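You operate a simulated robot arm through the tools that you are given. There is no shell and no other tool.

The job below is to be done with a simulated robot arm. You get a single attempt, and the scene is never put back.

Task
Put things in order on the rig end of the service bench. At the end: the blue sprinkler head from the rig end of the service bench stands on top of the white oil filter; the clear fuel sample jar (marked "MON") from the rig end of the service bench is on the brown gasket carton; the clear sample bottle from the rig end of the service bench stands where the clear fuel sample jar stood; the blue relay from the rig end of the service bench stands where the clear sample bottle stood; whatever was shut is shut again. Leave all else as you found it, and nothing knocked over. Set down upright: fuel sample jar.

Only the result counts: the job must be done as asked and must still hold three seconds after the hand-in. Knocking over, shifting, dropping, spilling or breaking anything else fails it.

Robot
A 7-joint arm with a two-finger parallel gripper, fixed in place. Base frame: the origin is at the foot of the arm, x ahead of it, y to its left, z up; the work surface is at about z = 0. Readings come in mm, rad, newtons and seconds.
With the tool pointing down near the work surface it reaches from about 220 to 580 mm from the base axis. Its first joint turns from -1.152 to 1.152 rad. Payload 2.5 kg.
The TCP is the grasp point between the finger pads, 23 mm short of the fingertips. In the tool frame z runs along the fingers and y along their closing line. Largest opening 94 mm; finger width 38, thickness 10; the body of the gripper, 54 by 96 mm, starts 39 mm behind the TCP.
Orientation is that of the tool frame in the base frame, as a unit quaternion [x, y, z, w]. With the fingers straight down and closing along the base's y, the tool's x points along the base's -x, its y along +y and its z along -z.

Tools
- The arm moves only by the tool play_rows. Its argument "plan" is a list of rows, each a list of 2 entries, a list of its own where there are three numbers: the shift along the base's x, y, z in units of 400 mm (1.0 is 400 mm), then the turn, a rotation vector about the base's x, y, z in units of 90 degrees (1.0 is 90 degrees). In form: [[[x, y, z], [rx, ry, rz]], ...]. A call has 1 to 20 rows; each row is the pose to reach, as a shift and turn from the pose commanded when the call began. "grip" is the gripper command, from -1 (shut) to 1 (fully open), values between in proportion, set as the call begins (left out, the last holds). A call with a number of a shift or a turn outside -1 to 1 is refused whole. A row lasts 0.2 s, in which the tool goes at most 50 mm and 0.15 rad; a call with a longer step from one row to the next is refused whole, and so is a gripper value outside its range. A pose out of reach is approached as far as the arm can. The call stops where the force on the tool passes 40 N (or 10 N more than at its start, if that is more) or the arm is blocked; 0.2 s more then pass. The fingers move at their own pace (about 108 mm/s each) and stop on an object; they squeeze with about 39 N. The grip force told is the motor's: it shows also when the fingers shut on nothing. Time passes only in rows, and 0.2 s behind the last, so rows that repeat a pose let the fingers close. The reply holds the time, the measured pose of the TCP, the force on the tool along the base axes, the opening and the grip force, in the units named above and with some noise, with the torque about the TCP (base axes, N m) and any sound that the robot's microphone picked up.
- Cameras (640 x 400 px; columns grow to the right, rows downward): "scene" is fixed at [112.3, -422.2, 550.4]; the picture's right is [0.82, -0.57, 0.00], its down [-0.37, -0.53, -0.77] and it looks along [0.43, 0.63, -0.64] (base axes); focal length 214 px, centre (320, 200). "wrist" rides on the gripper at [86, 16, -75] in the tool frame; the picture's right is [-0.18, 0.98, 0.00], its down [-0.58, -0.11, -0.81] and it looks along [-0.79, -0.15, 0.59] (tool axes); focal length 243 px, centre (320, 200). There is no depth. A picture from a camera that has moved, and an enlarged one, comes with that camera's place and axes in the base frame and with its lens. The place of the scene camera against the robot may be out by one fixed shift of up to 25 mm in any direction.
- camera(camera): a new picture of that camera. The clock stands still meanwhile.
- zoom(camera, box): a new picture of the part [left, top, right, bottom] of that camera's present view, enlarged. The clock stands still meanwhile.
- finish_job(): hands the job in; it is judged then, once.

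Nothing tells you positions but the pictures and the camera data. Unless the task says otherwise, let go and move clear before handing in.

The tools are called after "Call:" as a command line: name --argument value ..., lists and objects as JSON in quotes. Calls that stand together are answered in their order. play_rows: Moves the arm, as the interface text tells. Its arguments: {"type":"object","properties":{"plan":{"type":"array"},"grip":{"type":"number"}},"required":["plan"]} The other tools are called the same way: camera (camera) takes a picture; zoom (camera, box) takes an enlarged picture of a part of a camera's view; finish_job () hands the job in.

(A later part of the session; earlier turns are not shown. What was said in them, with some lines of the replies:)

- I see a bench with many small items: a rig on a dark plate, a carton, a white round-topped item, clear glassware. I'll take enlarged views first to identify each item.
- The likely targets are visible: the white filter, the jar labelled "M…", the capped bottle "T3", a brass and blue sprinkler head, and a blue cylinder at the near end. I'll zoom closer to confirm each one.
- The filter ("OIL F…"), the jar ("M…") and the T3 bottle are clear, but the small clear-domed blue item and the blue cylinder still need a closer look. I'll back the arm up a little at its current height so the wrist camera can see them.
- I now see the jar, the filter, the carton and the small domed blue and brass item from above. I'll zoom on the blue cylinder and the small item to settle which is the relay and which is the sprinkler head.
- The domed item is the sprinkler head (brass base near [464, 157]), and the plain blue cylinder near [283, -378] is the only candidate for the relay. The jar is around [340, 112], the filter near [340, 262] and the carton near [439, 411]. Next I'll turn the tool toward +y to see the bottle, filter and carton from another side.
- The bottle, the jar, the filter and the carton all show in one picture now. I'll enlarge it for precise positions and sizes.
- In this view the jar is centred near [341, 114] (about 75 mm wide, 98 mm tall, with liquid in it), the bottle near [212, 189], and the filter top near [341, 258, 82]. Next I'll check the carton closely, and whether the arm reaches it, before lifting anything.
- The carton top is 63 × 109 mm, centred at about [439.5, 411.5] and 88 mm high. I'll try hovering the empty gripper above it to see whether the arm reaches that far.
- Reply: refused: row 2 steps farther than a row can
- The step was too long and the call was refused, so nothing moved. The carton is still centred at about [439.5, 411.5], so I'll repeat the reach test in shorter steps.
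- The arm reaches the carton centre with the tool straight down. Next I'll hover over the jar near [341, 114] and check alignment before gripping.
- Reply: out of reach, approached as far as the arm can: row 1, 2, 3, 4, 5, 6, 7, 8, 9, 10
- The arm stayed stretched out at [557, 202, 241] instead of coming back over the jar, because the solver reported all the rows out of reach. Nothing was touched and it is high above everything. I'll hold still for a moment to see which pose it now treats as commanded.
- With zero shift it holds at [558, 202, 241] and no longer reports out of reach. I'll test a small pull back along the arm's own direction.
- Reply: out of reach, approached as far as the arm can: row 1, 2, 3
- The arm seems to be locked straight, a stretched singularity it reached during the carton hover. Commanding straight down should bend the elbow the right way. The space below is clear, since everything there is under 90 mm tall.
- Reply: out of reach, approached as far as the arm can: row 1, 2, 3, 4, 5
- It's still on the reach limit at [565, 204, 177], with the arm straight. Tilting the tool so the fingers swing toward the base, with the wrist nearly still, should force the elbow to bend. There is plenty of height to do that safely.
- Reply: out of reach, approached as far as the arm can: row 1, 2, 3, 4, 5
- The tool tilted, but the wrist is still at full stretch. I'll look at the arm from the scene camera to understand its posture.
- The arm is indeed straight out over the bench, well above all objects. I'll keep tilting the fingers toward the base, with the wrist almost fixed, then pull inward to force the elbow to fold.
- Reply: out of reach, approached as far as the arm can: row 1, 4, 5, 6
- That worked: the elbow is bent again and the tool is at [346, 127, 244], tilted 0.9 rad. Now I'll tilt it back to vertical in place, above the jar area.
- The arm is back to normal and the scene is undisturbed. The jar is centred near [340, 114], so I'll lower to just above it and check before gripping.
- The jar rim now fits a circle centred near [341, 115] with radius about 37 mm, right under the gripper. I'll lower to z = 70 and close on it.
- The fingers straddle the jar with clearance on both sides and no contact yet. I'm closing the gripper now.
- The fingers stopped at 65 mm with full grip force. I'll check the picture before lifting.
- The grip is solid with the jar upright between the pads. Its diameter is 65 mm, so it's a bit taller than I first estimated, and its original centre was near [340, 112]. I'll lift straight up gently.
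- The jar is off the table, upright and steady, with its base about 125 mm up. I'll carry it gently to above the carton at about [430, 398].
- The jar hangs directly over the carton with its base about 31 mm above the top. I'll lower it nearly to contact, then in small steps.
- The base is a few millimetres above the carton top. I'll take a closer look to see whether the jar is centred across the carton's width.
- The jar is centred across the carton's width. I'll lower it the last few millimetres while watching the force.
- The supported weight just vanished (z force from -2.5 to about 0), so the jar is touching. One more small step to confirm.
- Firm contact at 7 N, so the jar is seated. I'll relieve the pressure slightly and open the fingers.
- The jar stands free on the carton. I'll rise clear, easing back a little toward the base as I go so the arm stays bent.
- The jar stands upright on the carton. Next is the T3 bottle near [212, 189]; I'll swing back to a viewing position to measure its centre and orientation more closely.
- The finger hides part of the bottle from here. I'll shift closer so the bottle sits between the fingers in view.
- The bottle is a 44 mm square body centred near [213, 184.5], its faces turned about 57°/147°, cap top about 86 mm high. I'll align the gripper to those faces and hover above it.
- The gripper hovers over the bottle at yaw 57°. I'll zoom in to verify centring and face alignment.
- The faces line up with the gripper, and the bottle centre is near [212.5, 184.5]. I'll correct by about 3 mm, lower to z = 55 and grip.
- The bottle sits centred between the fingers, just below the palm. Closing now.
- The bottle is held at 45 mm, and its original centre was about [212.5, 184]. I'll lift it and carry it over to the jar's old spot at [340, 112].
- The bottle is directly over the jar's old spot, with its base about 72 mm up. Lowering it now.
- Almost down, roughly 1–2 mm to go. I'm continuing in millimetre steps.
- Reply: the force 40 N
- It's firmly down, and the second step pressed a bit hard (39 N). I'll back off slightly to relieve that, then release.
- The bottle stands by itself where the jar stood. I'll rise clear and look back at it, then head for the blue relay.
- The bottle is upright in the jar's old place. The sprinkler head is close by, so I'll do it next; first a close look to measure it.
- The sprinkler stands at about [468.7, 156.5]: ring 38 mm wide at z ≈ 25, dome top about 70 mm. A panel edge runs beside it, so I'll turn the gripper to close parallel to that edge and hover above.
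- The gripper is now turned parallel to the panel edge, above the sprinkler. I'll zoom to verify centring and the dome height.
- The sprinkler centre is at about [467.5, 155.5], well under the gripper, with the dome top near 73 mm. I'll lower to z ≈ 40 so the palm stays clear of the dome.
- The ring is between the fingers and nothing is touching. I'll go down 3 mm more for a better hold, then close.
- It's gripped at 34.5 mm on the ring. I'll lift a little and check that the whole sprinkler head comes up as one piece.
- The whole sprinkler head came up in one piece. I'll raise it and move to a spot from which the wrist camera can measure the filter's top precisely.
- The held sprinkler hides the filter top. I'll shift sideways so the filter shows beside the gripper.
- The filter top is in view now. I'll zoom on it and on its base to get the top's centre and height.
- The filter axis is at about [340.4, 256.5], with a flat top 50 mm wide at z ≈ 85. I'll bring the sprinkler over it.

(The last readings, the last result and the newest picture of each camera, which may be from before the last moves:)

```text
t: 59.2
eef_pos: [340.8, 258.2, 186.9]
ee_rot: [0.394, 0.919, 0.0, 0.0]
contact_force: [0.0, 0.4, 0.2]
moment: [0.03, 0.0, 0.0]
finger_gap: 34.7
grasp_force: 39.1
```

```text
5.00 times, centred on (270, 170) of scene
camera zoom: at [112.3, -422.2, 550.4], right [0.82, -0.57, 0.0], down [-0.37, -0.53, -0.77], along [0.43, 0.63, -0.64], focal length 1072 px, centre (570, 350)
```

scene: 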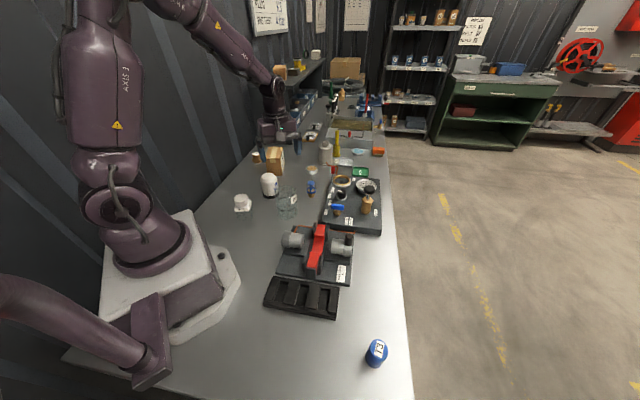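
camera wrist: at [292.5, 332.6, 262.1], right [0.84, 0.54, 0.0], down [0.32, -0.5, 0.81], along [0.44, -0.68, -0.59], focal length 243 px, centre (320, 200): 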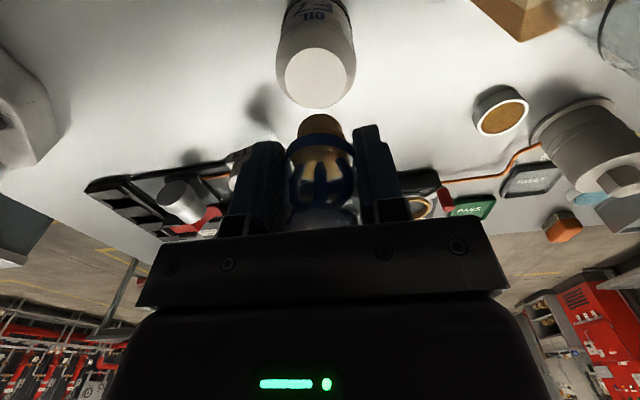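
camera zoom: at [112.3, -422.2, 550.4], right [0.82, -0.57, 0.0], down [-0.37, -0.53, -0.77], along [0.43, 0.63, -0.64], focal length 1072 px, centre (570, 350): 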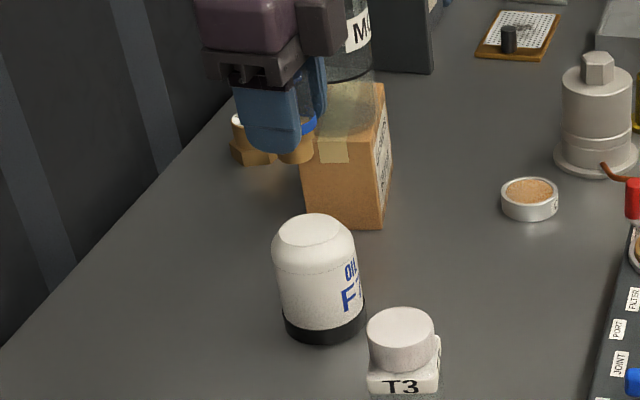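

The sprinkler base is within about 2 mm of the filter's centre. I'll apply that small correction and lower to just above the top.

Call:
play_rows --plan '[[[-0.003, -0.003, -0.03], [0, 0, 0]], [[-0.003, -0.003, -0.07], [0, 0, 0]], [[-0.003, -0.003, -0.11], [0, 0, 0]], [[-0.003, -0.003, -0.1325], [0, 0, 0]], [[-0.003, -0.003, -0.1325], [0, 0, 0]]]'

Call:
camera --camera "wrist"

Call:
zoom --camera "scene" --box '[245, 155, 295, 205]'

```text
t: 60.4
eef_pos: [340.0, 258.6, 132.9]
ee_rot: [0.394, 0.919, 0.0, 0.0]
contact_force: [0.4, 0.2, -0.1]
moment: [-0.03, -0.02, -0.01]
finger_gap: 34.8
grasp_force: 38.9
```

```text
taken
camera wrist: at [292.0, 332.8, 207.1], right [0.84, 0.54, 0.0], down [0.32, -0.5, 0.81], along [0.44, -0.68, -0.59], focal length 243 px, centre (320, 200)
```

wrist: 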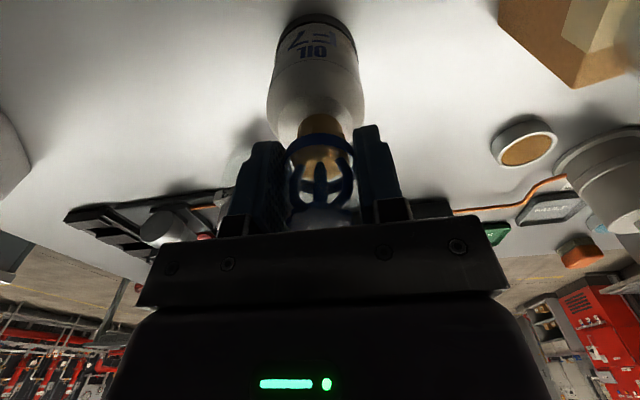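

```text
8.00 times, centred on (270, 180) of scene
camera zoom: at [112.3, -422.2, 550.4], right [0.82, -0.57, 0.0], down [-0.37, -0.53, -0.77], along [0.43, 0.63, -0.64], focal length 1716 px, centre (720, 360)
```

zoom: 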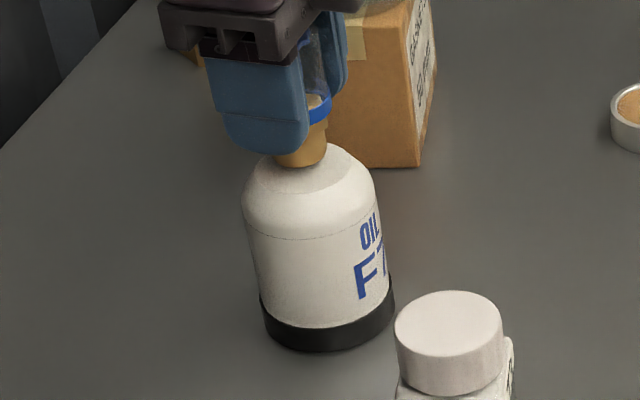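

The sprinkler base is about 8 mm above the filter top and centred within a few millimetres. I'm lowering slowly now.

Call:
play_rows --plan '[[[0.003, -0.0025, -0.006], [0, 0, 0]], [[0.003, -0.0025, -0.0125], [0, 0, 0]], [[0.003, -0.0025, -0.0125], [0, 0, 0]]]'

Call:
play_rows --plan '[[[0, 0, -0.003], [0, 0, 0]], [[0, 0, -0.003], [0, 0, 0]]]'

```text
t: 61.2
eef_pos: [340.8, 258.1, 127.7]
ee_rot: [0.394, 0.919, 0.0, 0.0]
contact_force: [1.1, -0.2, -1.9]
moment: [-0.02, 0.03, 0.01]
finger_gap: 35.1
grasp_force: 39.2
```

```text
t: 61.8
eef_pos: [341.5, 258.5, 127.6]
ee_rot: [0.394, 0.919, 0.001, -0.001]
contact_force: [-1.4, -1.2, 8.4]
moment: [-0.08, 0.12, -0.01]
finger_gap: 35.1
grasp_force: 39.4
```

Contact at 8 N, so the sprinkler is on the filter top. I'll check the picture before letting go.

Call:
play_rows --plan '[[[0, 0, 0.001], [0, 0, 0]], [[0, 0, 0.001], [0, 0, 0]]]'

Call:
zoom --camera "scene" --box '[245, 155, 295, 205]'

Call:
zoom --camera "wrist" --box '[240, 60, 400, 240]'

```text
t: 62.4
eef_pos: [341.7, 258.5, 129.2]
ee_rot: [0.395, 0.919, 0.001, 0.0]
contact_force: [1.1, 1.1, 5.5]
moment: [0.05, -0.07, -0.04]
finger_gap: 34.9
grasp_force: 38.9
```

```text
8.00 times, centred on (270, 180) of scene
camera zoom: at [112.3, -422.2, 550.4], right [0.82, -0.57, 0.0], down [-0.37, -0.53, -0.77], along [0.43, 0.63, -0.64], focal length 1716 px, centre (720, 360)
```

zoom: 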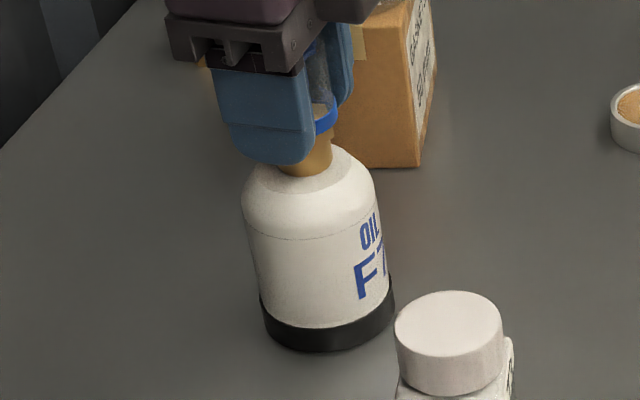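

```text
2.22 times, centred on (320, 150) of wrist
camera zoom: at [293.5, 331.6, 201.8], right [0.84, 0.54, 0.0], down [0.32, -0.5, 0.81], along [0.44, -0.68, -0.59], focal length 539 px, centre (320, 311)
```

zoom: 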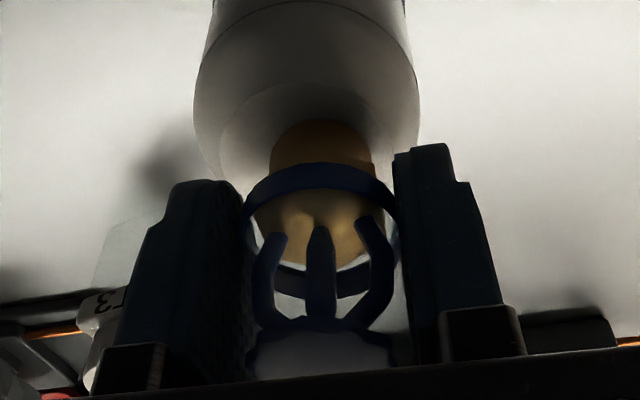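

The brass base sits centred on the filter's flat top. Opening the fingers.

Call:
play_rows --plan '[[[0, 0, 0], [0, 0, 0]], [[0, 0, 0], [0, 0, 0]], [[0, 0, 0], [0, 0, 0]]]' --grip 1

Call:
camera --camera "wrist"

Call:
zoom --camera "scene" --box '[245, 150, 295, 200]'

```text
t: 63.2
eef_pos: [340.0, 258.5, 126.4]
ee_rot: [0.395, 0.919, 0.0, 0.0]
contact_force: [0.2, -0.4, -0.1]
moment: [0.01, -0.01, 0.0]
finger_gap: 93.9
grasp_force: 0.0
```

```text
taken
camera wrist: at [293.2, 331.5, 201.5], right [0.84, 0.54, 0.0], down [0.32, -0.5, 0.81], along [0.44, -0.68, -0.59], focal length 243 px, centre (320, 200)
```

wrist: 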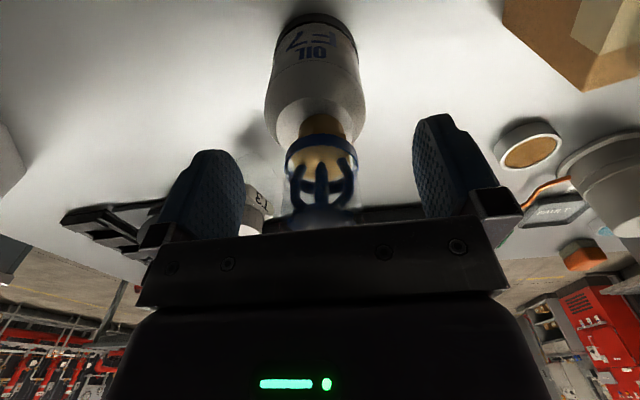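

```text
8.00 times, centred on (270, 175) of scene
camera zoom: at [112.3, -422.2, 550.4], right [0.82, -0.57, 0.0], down [-0.37, -0.53, -0.77], along [0.43, 0.63, -0.64], focal length 1716 px, centre (720, 400)
```

zoom: 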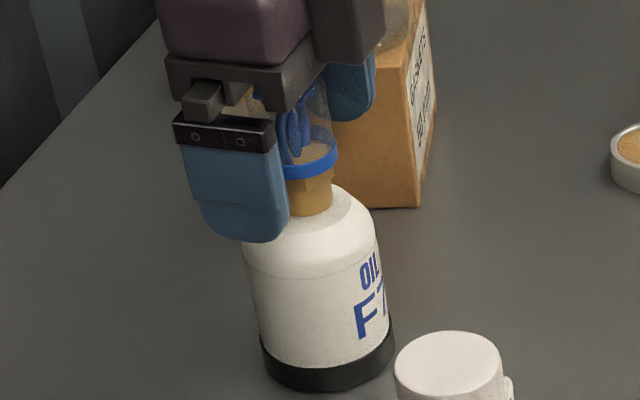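

The sprinkler stands on the filter. I'll rise straight up and check it before leaving.

Call:
play_rows --plan '[[[0, 0, 0.03], [0, 0, 0]], [[0, 0, 0.08], [0, 0, 0]], [[0, 0, 0.15], [0, 0, 0]], [[0, 0, 0.22], [0, 0, 0]], [[0, 0, 0.27], [0, 0, 0]], [[0, 0, 0.27], [0, 0, 0]]]'

Call:
camera --camera "scene"

Call:
zoom --camera "scene" --box '[220, 110, 340, 220]'

```text
t: 64.6
eef_pos: [339.5, 257.7, 234.6]
ee_rot: [0.393, 0.919, 0.0, -0.001]
contact_force: [-1.0, 0.1, 0.5]
moment: [-0.01, 0.03, 0.01]
finger_gap: 93.8
grasp_force: 0.1
```

```text
taken
```

scene: 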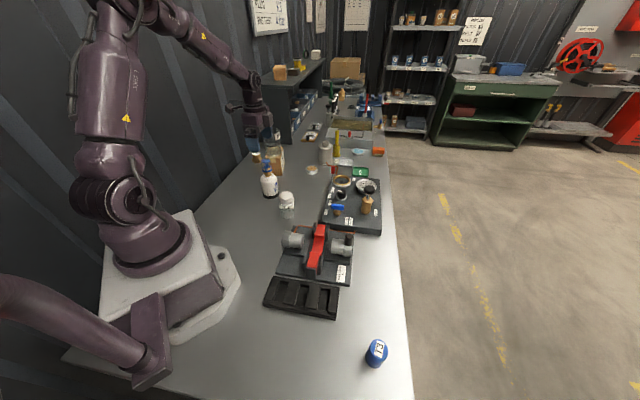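

```text
3.64 times, centred on (280, 165) of scene
camera zoom: at [112.3, -422.2, 550.4], right [0.82, -0.57, 0.0], down [-0.37, -0.53, -0.77], along [0.43, 0.63, -0.64], focal length 780 px, centre (466, 327)
```

zoom: 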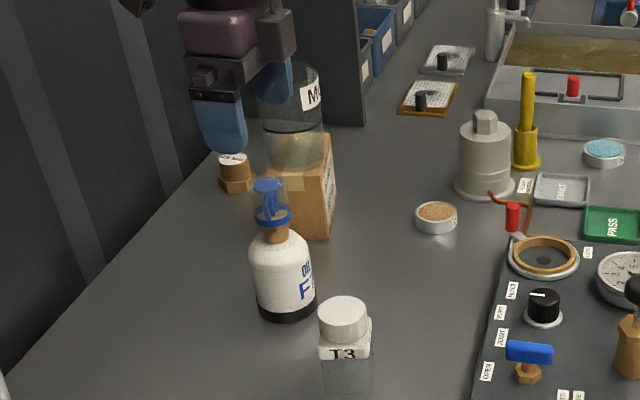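

The sprinkler is steady on the filter, the jar on the carton, and the bottle in its new place. Now I'll swing over to the blue relay at the far right end.

Call:
play_rows --plan '[[[-0.02, -0.09, 0], [0, 0, 0]], [[-0.04, -0.19, 0], [0, 0, 0]], [[-0.065, -0.29, 0], [0, 0, 0]], [[-0.09, -0.39, 0], [0, 0, 0]], [[-0.112, -0.49, 0], [0, 0, 0]], [[-0.135, -0.59, 0], [0, 0, 0]], [[-0.157, -0.685, 0], [0, 0, 0]]]'

Call:
play_rows --plan '[[[-0.022, -0.1, 0], [0, 0, 0]], [[-0.045, -0.2, 0], [0, 0, 0]], [[-0.068, -0.3, 0], [0, 0, 0]], [[-0.09, -0.4, 0], [0, 0, 0]], [[-0.112, -0.5, 0], [0, 0, 0]], [[-0.135, -0.6, 0], [0, 0, 0]], [[-0.157, -0.685, 0], [0, 0, 0]], [[-0.157, -0.685, 0], [0, 0, 0]]]'

Call:
camera --camera "wrist"

Call:
camera --camera "scene"

```text
t: 66.2
eef_pos: [276.3, -15.0, 235.7]
ee_rot: [0.393, 0.919, 0.0, 0.0]
contact_force: [-0.6, 1.0, 0.4]
moment: [0.0, -0.02, -0.01]
finger_gap: 94.0
grasp_force: 0.0
```

```text
t: 68.0
eef_pos: [216.6, -290.8, 237.3]
ee_rot: [0.393, 0.919, 0.0, 0.001]
contact_force: [1.3, -0.7, -0.1]
moment: [-0.01, 0.0, 0.0]
finger_gap: 94.3
grasp_force: 0.1
```

```text
taken
camera wrist: at [168.4, -216.6, 311.4], right [0.84, 0.54, 0.0], down [0.32, -0.5, 0.81], along [0.44, -0.68, -0.59], focal length 243 px, centre (320, 200)
```

wrist: 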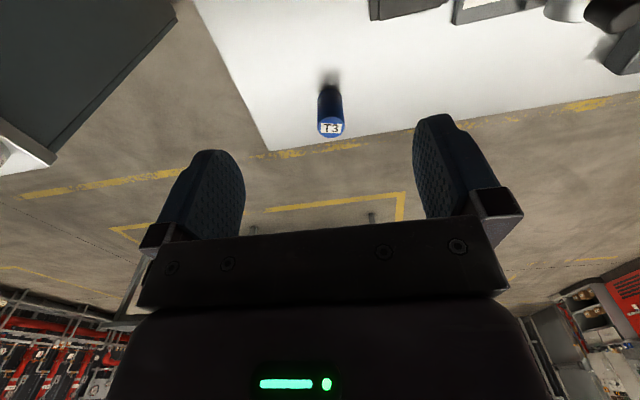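

```text
taken
```

scene: 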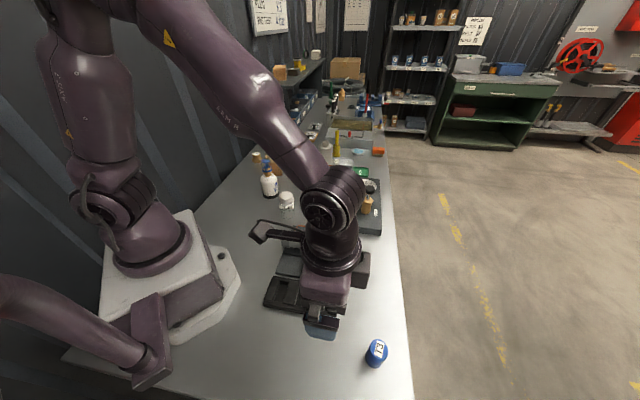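

Call:
zoom --camera "wrist" --box '[290, 60, 370, 150]'

```text
4.44 times, centred on (330, 105) of wrist
camera zoom: at [168.4, -216.6, 311.4], right [0.84, 0.54, 0.0], down [0.32, -0.5, 0.81], along [0.44, -0.68, -0.59], focal length 1078 px, centre (276, 622)
```

zoom: 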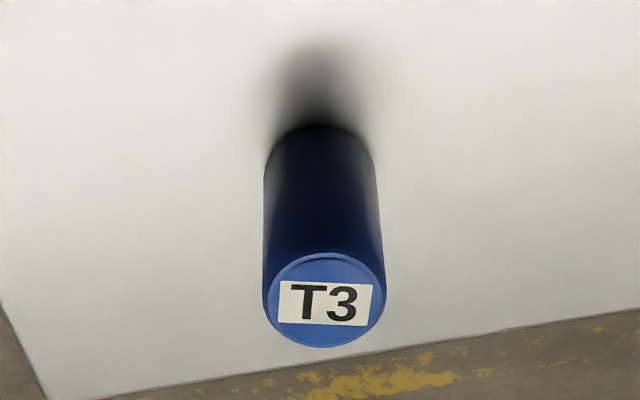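

The relay is a cylinder about 34 mm wide and 62 mm tall, centred near [282.5, -367]. I'll move to hover directly above it.

Call:
play_rows --plan '[[[0.04, -0.046, -0.05], [0, 0, 0]], [[0.08, -0.092, -0.1], [0, 0, 0]], [[0.12, -0.139, -0.16], [0, 0, 0]], [[0.1648, -0.1905, -0.22], [0, 0, 0]], [[0.1648, -0.1905, -0.2675], [0, 0, 0]], [[0.1648, -0.1905, -0.2675], [0, 0, 0]]]'

Call:
camera --camera "wrist"

Call:
zoom --camera "scene" --box '[320, 280, 440, 390]'

```text
t: 69.4
eef_pos: [280.9, -367.5, 128.4]
ee_rot: [0.394, 0.919, 0.0, 0.0]
contact_force: [0.0, -0.2, 0.0]
moment: [-0.02, 0.0, 0.01]
finger_gap: 93.9
grasp_force: 0.1
```

```text
taken
camera wrist: at [232.9, -294.1, 203.0], right [0.84, 0.54, 0.0], down [0.32, -0.5, 0.81], along [0.44, -0.68, -0.59], focal length 243 px, centre (320, 200)
```

wrist: 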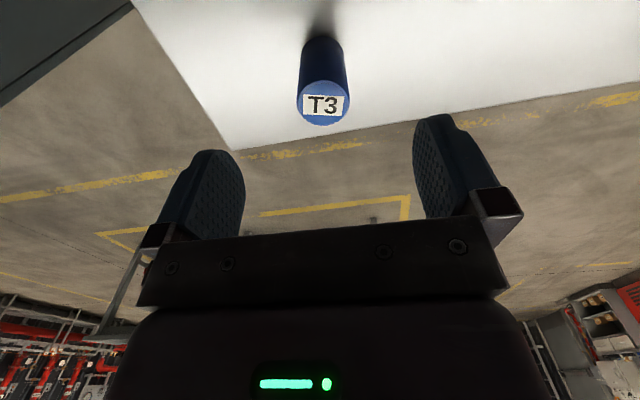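

```text
3.64 times, centred on (380, 335) of scene
camera zoom: at [112.3, -422.2, 550.4], right [0.82, -0.57, 0.0], down [-0.37, -0.53, -0.77], along [0.43, 0.63, -0.64], focal length 780 px, centre (102, -291)
```

zoom: 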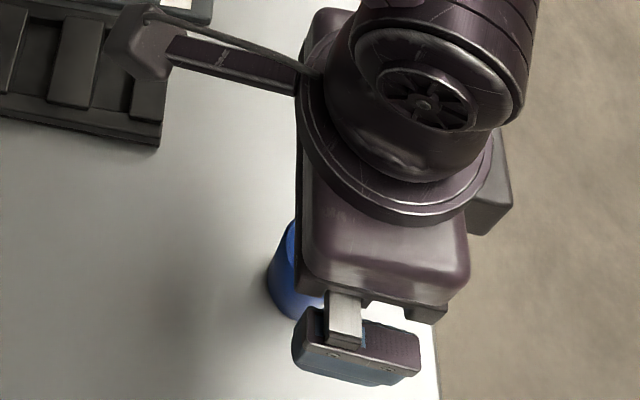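

The relay is directly beneath the gripper at about [282, -367]. I'll descend to z = 35 and close on it.

Call:
play_rows --plan '[[[0.002, 0.001, -0.05], [0, 0, 0]], [[0.002, 0.001, -0.1], [0, 0, 0]], [[0.002, 0.001, -0.15], [0, 0, 0]], [[0.002, 0.001, -0.2], [0, 0, 0]], [[0.002, 0.001, -0.2335], [0, 0, 0]], [[0.002, 0.001, -0.2335], [0, 0, 0]]]'

Call:
camera --camera "wrist"

```text
t: 70.8
eef_pos: [282.7, -365.5, 34.9]
ee_rot: [0.394, 0.919, 0.001, 0.0]
contact_force: [0.0, 0.3, -0.4]
moment: [0.01, 0.03, -0.04]
finger_gap: 94.0
grasp_force: 0.1
```

```text
taken
camera wrist: at [235.0, -293.5, 109.4], right [0.84, 0.54, 0.0], down [0.32, -0.5, 0.81], along [0.44, -0.68, -0.59], focal length 243 px, centre (320, 200)
```

wrist: 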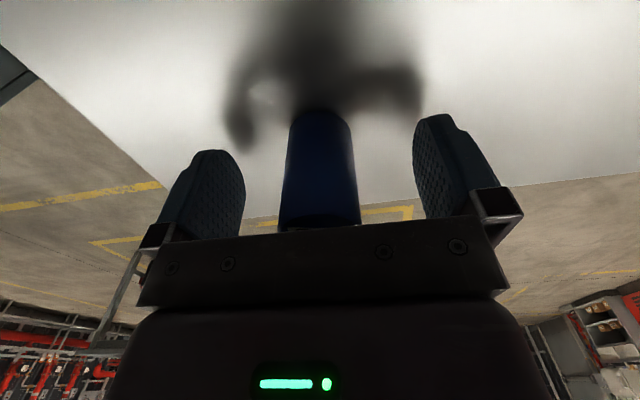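

The relay is centred between the fingers with the palm clear above it. Closing and then lifting.

Call:
play_rows --plan '[[[0, 0, 0], [0, 0, 0]], [[0, 0, 0], [0, 0, 0]], [[0, 0, 0], [0, 0, 0]], [[0, 0, 0], [0, 0, 0]], [[0, 0, 0], [0, 0, 0]]]' --grip -1

Call:
play_rows --plan '[[[0, 0, 0.02], [0, 0, 0]], [[0, 0, 0.07], [0, 0, 0]], [[0, 0, 0.14], [0, 0, 0]], [[0, 0, 0.22], [0, 0, 0]], [[0, 0, 0.3], [0, 0, 0]], [[0, 0, 0.37], [0, 0, 0]], [[0, 0, 0.4], [0, 0, 0]], [[0, 0, 0.4], [0, 0, 0]]]'

Call:
camera --camera "wrist"

```text
t: 72.0
eef_pos: [282.7, -367.3, 35.8]
ee_rot: [0.394, 0.919, 0.0, 0.0]
contact_force: [0.5, 0.2, 0.1]
moment: [0.0, -0.06, 0.0]
finger_gap: 34.0
grasp_force: 39.6
```

```text
t: 73.8
eef_pos: [280.9, -366.4, 195.4]
ee_rot: [0.394, 0.919, 0.001, 0.0]
contact_force: [0.5, -0.6, -0.7]
moment: [0.01, 0.0, -0.01]
finger_gap: 33.9
grasp_force: 38.9
```

```text
taken
camera wrist: at [233.9, -293.2, 269.5], right [0.84, 0.54, 0.0], down [0.32, -0.5, 0.81], along [0.44, -0.68, -0.59], focal length 243 px, centre (320, 200)
```

wrist: 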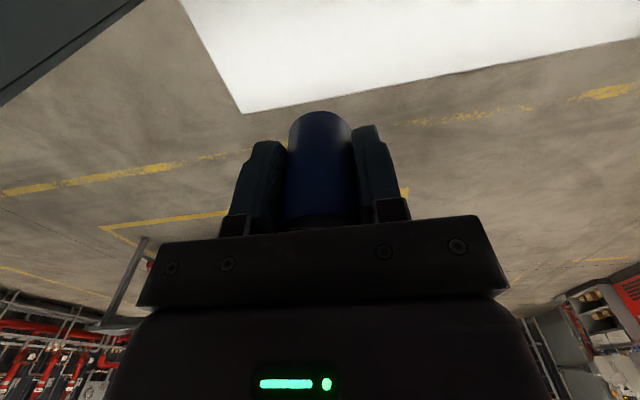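

The relay is securely held at 34 mm, its base about 160 mm up. I'll carry it in two legs to the bottle's old spot at [212.5, 184], easing the yaw on the way.

Call:
play_rows --plan '[[[0.003, 0.05, 0], [0, 0, 0.03]], [[0.01, 0.14, 0], [0, 0, 0.07]], [[0.016, 0.24, 0], [0, 0, 0.11]], [[0.022, 0.34, 0], [0, 0, 0.15]], [[0.028, 0.44, 0], [0, 0, 0.19]], [[0.034, 0.54, 0], [0, 0, 0.23]], [[0.04, 0.64, 0], [0, 0, 0.27]], [[0.045, 0.72, 0], [0, 0, 0.31]], [[0.047, 0.765, 0], [0, 0, 0.333]]]'

Call:
play_rows --plan '[[[-0.02, 0.056, 0], [0, 0, 0]], [[-0.052, 0.145, 0], [0, 0, 0]], [[-0.086, 0.24, 0], [0, 0, 0]], [[-0.12, 0.334, 0], [0, 0, 0]], [[-0.154, 0.43, 0], [0, 0, 0]], [[-0.186, 0.52, 0], [0, 0, 0]], [[-0.208, 0.58, 0], [0, 0, 0]], [[-0.219, 0.61, 0], [0, 0, 0]], [[-0.219, 0.61, 0], [0, 0, 0]]]'

Call:
camera --camera "wrist"

Call:
zoom --camera "scene" --box '[200, 130, 320, 230]'

```text
t: 75.8
eef_pos: [299.1, -61.1, 196.1]
ee_rot: [0.141, 0.99, 0.0, -0.001]
contact_force: [-0.2, -0.4, -1.0]
moment: [-0.01, -0.01, 0.01]
finger_gap: 33.9
grasp_force: 38.8
```

```text
t: 77.8
eef_pos: [211.5, 184.5, 192.5]
ee_rot: [0.143, 0.99, 0.0, 0.0]
contact_force: [0.3, 0.3, -1.2]
moment: [0.01, 0.01, 0.0]
finger_gap: 33.8
grasp_force: 39.2
```

```text
taken
camera wrist: at [134.4, 224.3, 266.3], right [0.45, 0.89, 0.0], down [0.53, -0.27, 0.81], along [0.72, -0.37, -0.59], focal length 243 px, centre (320, 200)
```

wrist: 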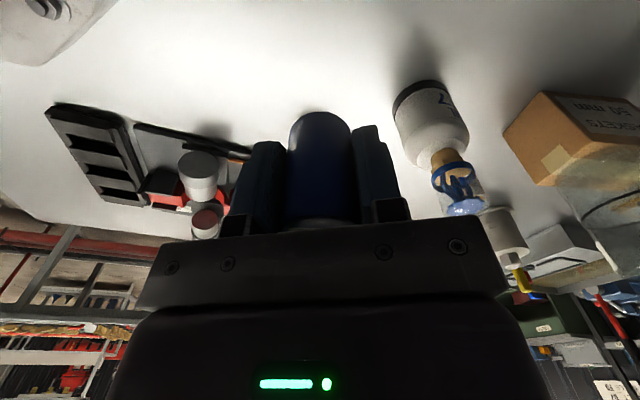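

```text
4.00 times, centred on (260, 180) of scene
camera zoom: at [112.3, -422.1, 550.4], right [0.82, -0.57, 0.0], down [-0.37, -0.53, -0.77], along [0.43, 0.63, -0.64], focal length 858 px, centre (560, 280)
```

zoom: 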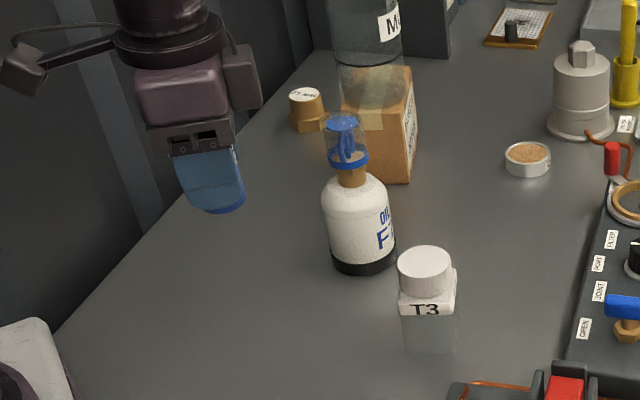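

The relay is above the bottle's old spot and the other items are all standing as placed. Lowering it now.

Call:
play_rows --plan '[[[0.003, 0, -0.04], [0, 0, 0]], [[0.003, 0, -0.11], [0, 0, 0]], [[0.003, 0, -0.18], [0, 0, 0]], [[0.003, 0, -0.25], [0, 0, 0]], [[0.003, 0, -0.31], [0, 0, 0]], [[0.003, 0, -0.36], [0, 0, 0]], [[0.003, 0, -0.385], [0, 0, 0]], [[0.003, 0, -0.385], [0, 0, 0]]]'

Call:
zoom --camera "scene" --box '[200, 160, 280, 230]'

```text
t: 79.6
eef_pos: [217.2, 183.6, 41.6]
ee_rot: [0.142, 0.99, -0.001, 0.0]
contact_force: [0.5, 0.2, -1.2]
moment: [-0.01, -0.06, 0.03]
finger_gap: 34.1
grasp_force: 39.5
```

```text
5.71 times, centred on (240, 195) of scene
camera zoom: at [112.3, -422.2, 550.4], right [0.82, -0.57, 0.0], down [-0.37, -0.53, -0.77], along [0.43, 0.63, -0.64], focal length 1226 px, centre (777, 229)
```

zoom: 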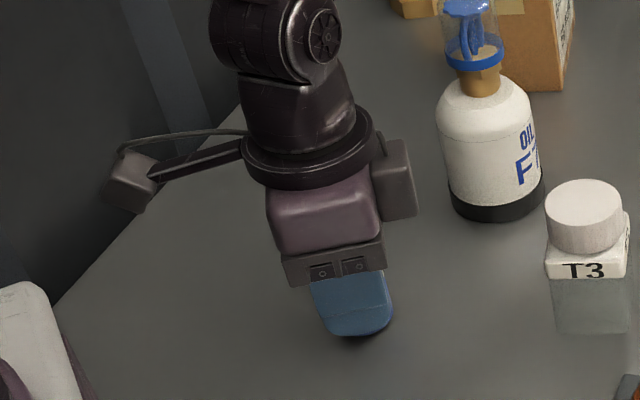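

The relay's base is a few millimetres above the bench. I'll step down and recheck the position reading.

Call:
play_rows --plan '[[[0, 0, -0.005], [0, 0, 0]], [[0, 0, -0.0075], [0, 0, 0]], [[0, 0, -0.0075], [0, 0, 0]]]'

Call:
play_rows --plan '[[[0, 0, 0], [0, 0, 0]]]'

```text
t: 80.4
eef_pos: [214.7, 182.2, 38.5]
ee_rot: [0.142, 0.99, 0.0, 0.0]
contact_force: [0.1, 0.0, -0.7]
moment: [0.01, 0.01, 0.06]
finger_gap: 33.9
grasp_force: 39.3
```

```text
t: 80.8
eef_pos: [215.3, 182.8, 38.3]
ee_rot: [0.143, 0.99, 0.0, -0.001]
contact_force: [0.0, -0.6, -0.5]
moment: [0.03, 0.0, 0.02]
finger_gap: 34.0
grasp_force: 38.4
```

The position reads about [215.2, 182.8], so I'll nudge about 2 mm toward the target and go down by small steps.

Call:
play_rows --plan '[[[-0.0055, 0.004, 0], [0, 0, 0]], [[-0.0055, 0.004, -0.004], [0, 0, 0]], [[-0.0055, 0.004, -0.004], [0, 0, 0]]]'

Call:
play_rows --plan '[[[0, 0, -0.0025], [0, 0, 0]], [[0, 0, -0.0025], [0, 0, 0]]]'

```text
t: 81.6
eef_pos: [211.1, 183.7, 36.1]
ee_rot: [0.142, 0.99, 0.001, 0.0]
contact_force: [0.8, -1.0, -0.3]
moment: [0.01, -0.04, 0.01]
finger_gap: 33.8
grasp_force: 38.2
```

```text
t: 82.2
eef_pos: [211.2, 185.9, 35.7]
ee_rot: [0.142, 0.99, 0.0, 0.0]
contact_force: [-1.0, -0.2, -0.9]
moment: [-0.01, -0.03, -0.03]
finger_gap: 34.1
grasp_force: 38.5
```

Call:
play_rows --plan '[[[0, 0, -0.002], [0, 0, 0]], [[0, 0, -0.002], [0, 0, 0]]]'

```text
t: 82.8
eef_pos: [212.2, 183.8, 35.4]
ee_rot: [0.142, 0.99, 0.0, 0.0]
contact_force: [0.4, -0.9, -0.6]
moment: [0.02, 0.02, -0.03]
finger_gap: 34.1
grasp_force: 38.9
```

No contact yet, with the relay at about [212, 184]. I'm continuing in sub-millimetre steps.

Call:
play_rows --plan '[[[0, 0, -0.002], [0, 0, 0]], [[0, 0, -0.002], [0, 0, 0]]]'

```text
t: 83.5
eef_pos: [212.9, 184.2, 36.2]
ee_rot: [0.143, 0.99, -0.001, -0.001]
contact_force: [-1.1, -1.5, 6.3]
moment: [0.0, -0.04, 0.0]
finger_gap: 34.1
grasp_force: 39.0
stopped in row 2: the force on the tool passed its limit at 41 N (the readings are from after the stop); the commanded pose is now the measured one
```

The relay is down on the bench and the arm eased off to 6 N. Releasing it.

Call:
play_rows --plan '[[[0, 0, 0], [0, 0, 0]], [[0, 0, 0], [0, 0, 0]], [[0, 0, 0], [0, 0, 0]]]' --grip 1

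Call:
camera --camera "wrist"

Call:
zoom --camera "scene" --box '[200, 160, 280, 230]'

```text
t: 84.2
eef_pos: [211.4, 185.1, 34.6]
ee_rot: [0.143, 0.99, -0.001, -0.002]
contact_force: [0.0, -0.4, -0.7]
moment: [0.01, 0.01, -0.01]
finger_gap: 94.0
grasp_force: 0.1
```

```text
taken
camera wrist: at [133.3, 224.7, 109.2], right [0.45, 0.89, 0.0], down [0.53, -0.27, 0.81], along [0.72, -0.37, -0.59], focal length 243 px, centre (320, 200)
```

wrist: 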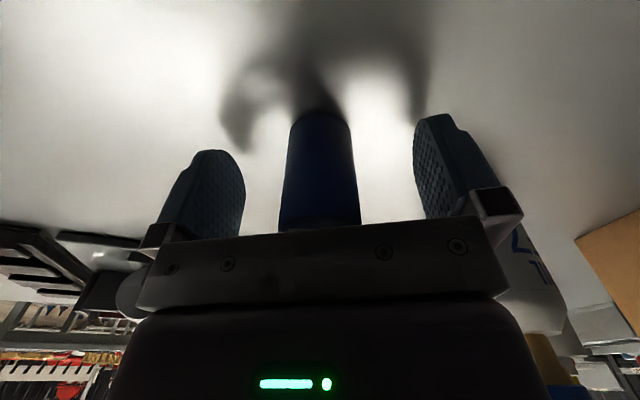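

```text
5.71 times, centred on (240, 195) of scene
camera zoom: at [112.3, -422.2, 550.4], right [0.82, -0.57, 0.0], down [-0.37, -0.53, -0.77], along [0.43, 0.63, -0.64], focal length 1226 px, centre (777, 229)
```

zoom: 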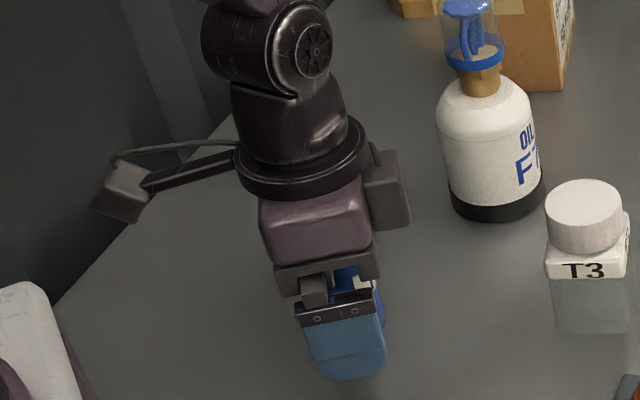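

The relay stands freely between the open fingers. I'll rise straight up and then inspect the whole scene.

Call:
play_rows --plan '[[[0, 0, 0.04], [0, 0, 0]], [[0, 0, 0.1], [0, 0, 0]], [[0, 0, 0.2], [0, 0, 0]], [[0, 0, 0.3], [0, 0, 0]], [[0, 0, 0.4], [0, 0, 0]], [[0, 0, 0.5], [0, 0, 0]], [[0, 0, 0.6], [0, 0, 0]], [[0, 0, 0.6], [0, 0, 0]]]'

Call:
camera --camera "scene"

Call:
zoom --camera "scene" --box '[220, 130, 400, 242]'

Call:
zoom --camera "scene" --box '[225, 165, 305, 215]'

Call:
zoom --camera "scene" --box '[250, 60, 410, 160]'

```text
t: 86.0
eef_pos: [213.1, 181.0, 276.4]
ee_rot: [0.144, 0.99, -0.001, -0.001]
contact_force: [0.9, 0.2, 1.0]
moment: [0.01, -0.01, 0.04]
finger_gap: 94.0
grasp_force: 0.0
```

```text
taken
```

scene: 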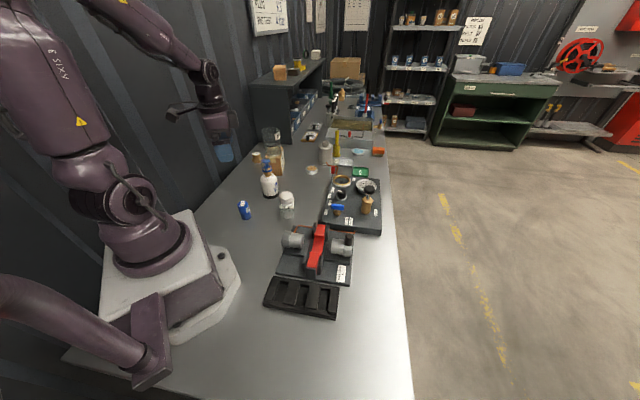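

```text
3.56 times, centred on (310, 186) of scene
camera zoom: at [112.3, -422.2, 550.4], right [0.82, -0.57, 0.0], down [-0.37, -0.53, -0.77], along [0.43, 0.63, -0.64], focal length 763 px, centre (356, 250)
```

zoom: 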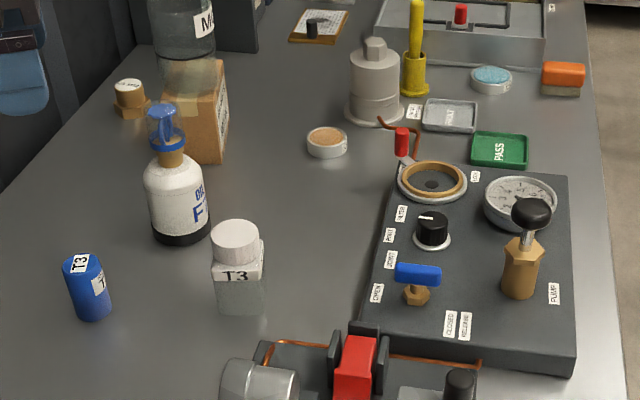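

```text
8.00 times, centred on (265, 190) of scene
camera zoom: at [112.3, -422.2, 550.4], right [0.82, -0.57, 0.0], down [-0.37, -0.53, -0.77], along [0.43, 0.63, -0.64], focal length 1716 px, centre (760, 280)
```

zoom: 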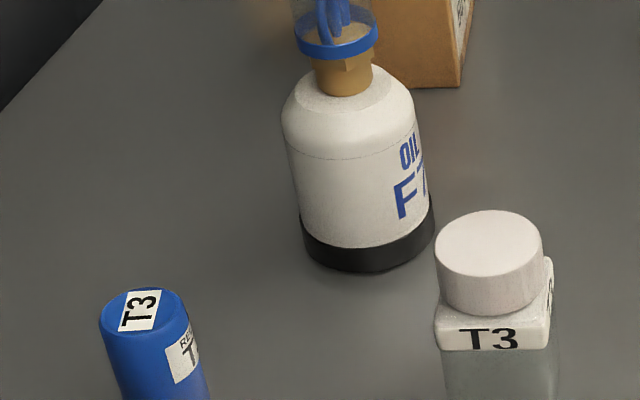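

```text
4.00 times, centred on (330, 110) of scene
camera zoom: at [112.3, -422.2, 550.4], right [0.82, -0.57, 0.0], down [-0.37, -0.53, -0.77], along [0.43, 0.63, -0.64], focal length 858 px, centre (280, 560)
```

zoom: 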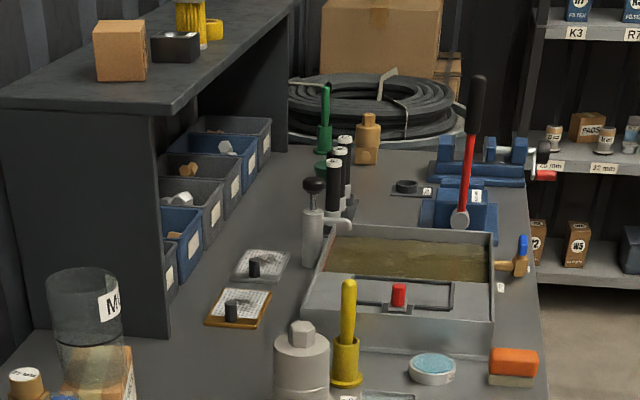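

The relay's side label reads "RELAY", and it, the bottle and the sprinkler all stand where they should. I'll take one last close look at the jar on the carton before handing in.

Call:
zoom --camera "scene" --box '[245, 115, 315, 185]'

Call:
camera --camera "wrist"

Call:
zoom --camera "scene" --box '[240, 210, 420, 380]'

```text
5.71 times, centred on (280, 150) of scene
camera zoom: at [112.3, -422.2, 550.4], right [0.82, -0.57, 0.0], down [-0.37, -0.53, -0.77], along [0.43, 0.63, -0.64], focal length 1226 px, centre (549, 486)
```

zoom: 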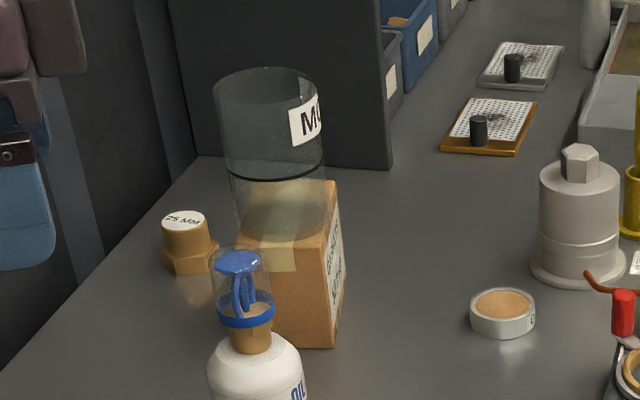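

```text
taken
camera wrist: at [135.6, 221.6, 351.1], right [0.45, 0.89, 0.0], down [0.53, -0.27, 0.81], along [0.72, -0.37, -0.59], focal length 243 px, centre (320, 200)
```

wrist: 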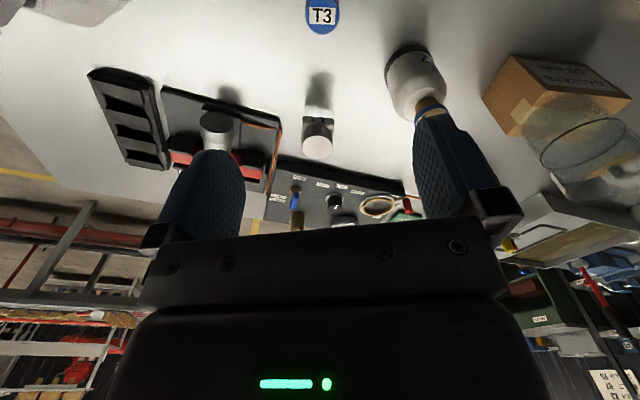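

```text
2.35 times, centred on (330, 295) of scene
camera zoom: at [112.3, -422.2, 550.4], right [0.82, -0.57, 0.0], down [-0.37, -0.53, -0.77], along [0.43, 0.63, -0.64], focal length 505 px, centre (296, -24)
```

zoom: 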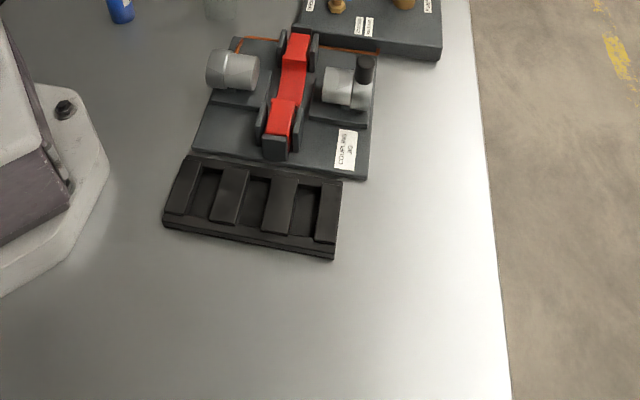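

The MON jar stands upright on the carton, the sprinkler head is on the oil filter, the bottle stands in the jar's old spot and the relay in the bottle's old spot. Nothing else has moved, nothing was opened, and the gripper is open and well clear. I'm handing in the job.

Call:
finish_job

```text
The job is handed in.
```

The job is handed in, and all four items are where you asked:

- **Sprinkler head:** the blue sprinkler head stands on the flat top of the white oil filter. It is a few millimetres off centre but fully supported.
- **Fuel sample jar:** the "MON" jar stands upright on the brown gasket carton. It sits nearer the end of the carton facing the arm than the middle.
- **Sample bottle:** the clear bottle stands where the jar stood, within a few millimetres.
- **Relay:** the blue cylinder stands where the bottle stood, also within a few millimetres. Its side label starts with "RE", which confirmed it was the relay.

I opened nothing, so there was nothing to shut again. The last pictures show nothing knocked over and no other items moved.

- **Arm locked straight:** early on, the arm locked at full stretch while I was testing the reach to the carton. It was empty, high above the bench, and touched nothing while I worked it free.
- **Firm set-downs:** I pressed the bottle and the relay onto the bench with about 40 N for a moment when setting them down. Both still stand upright.
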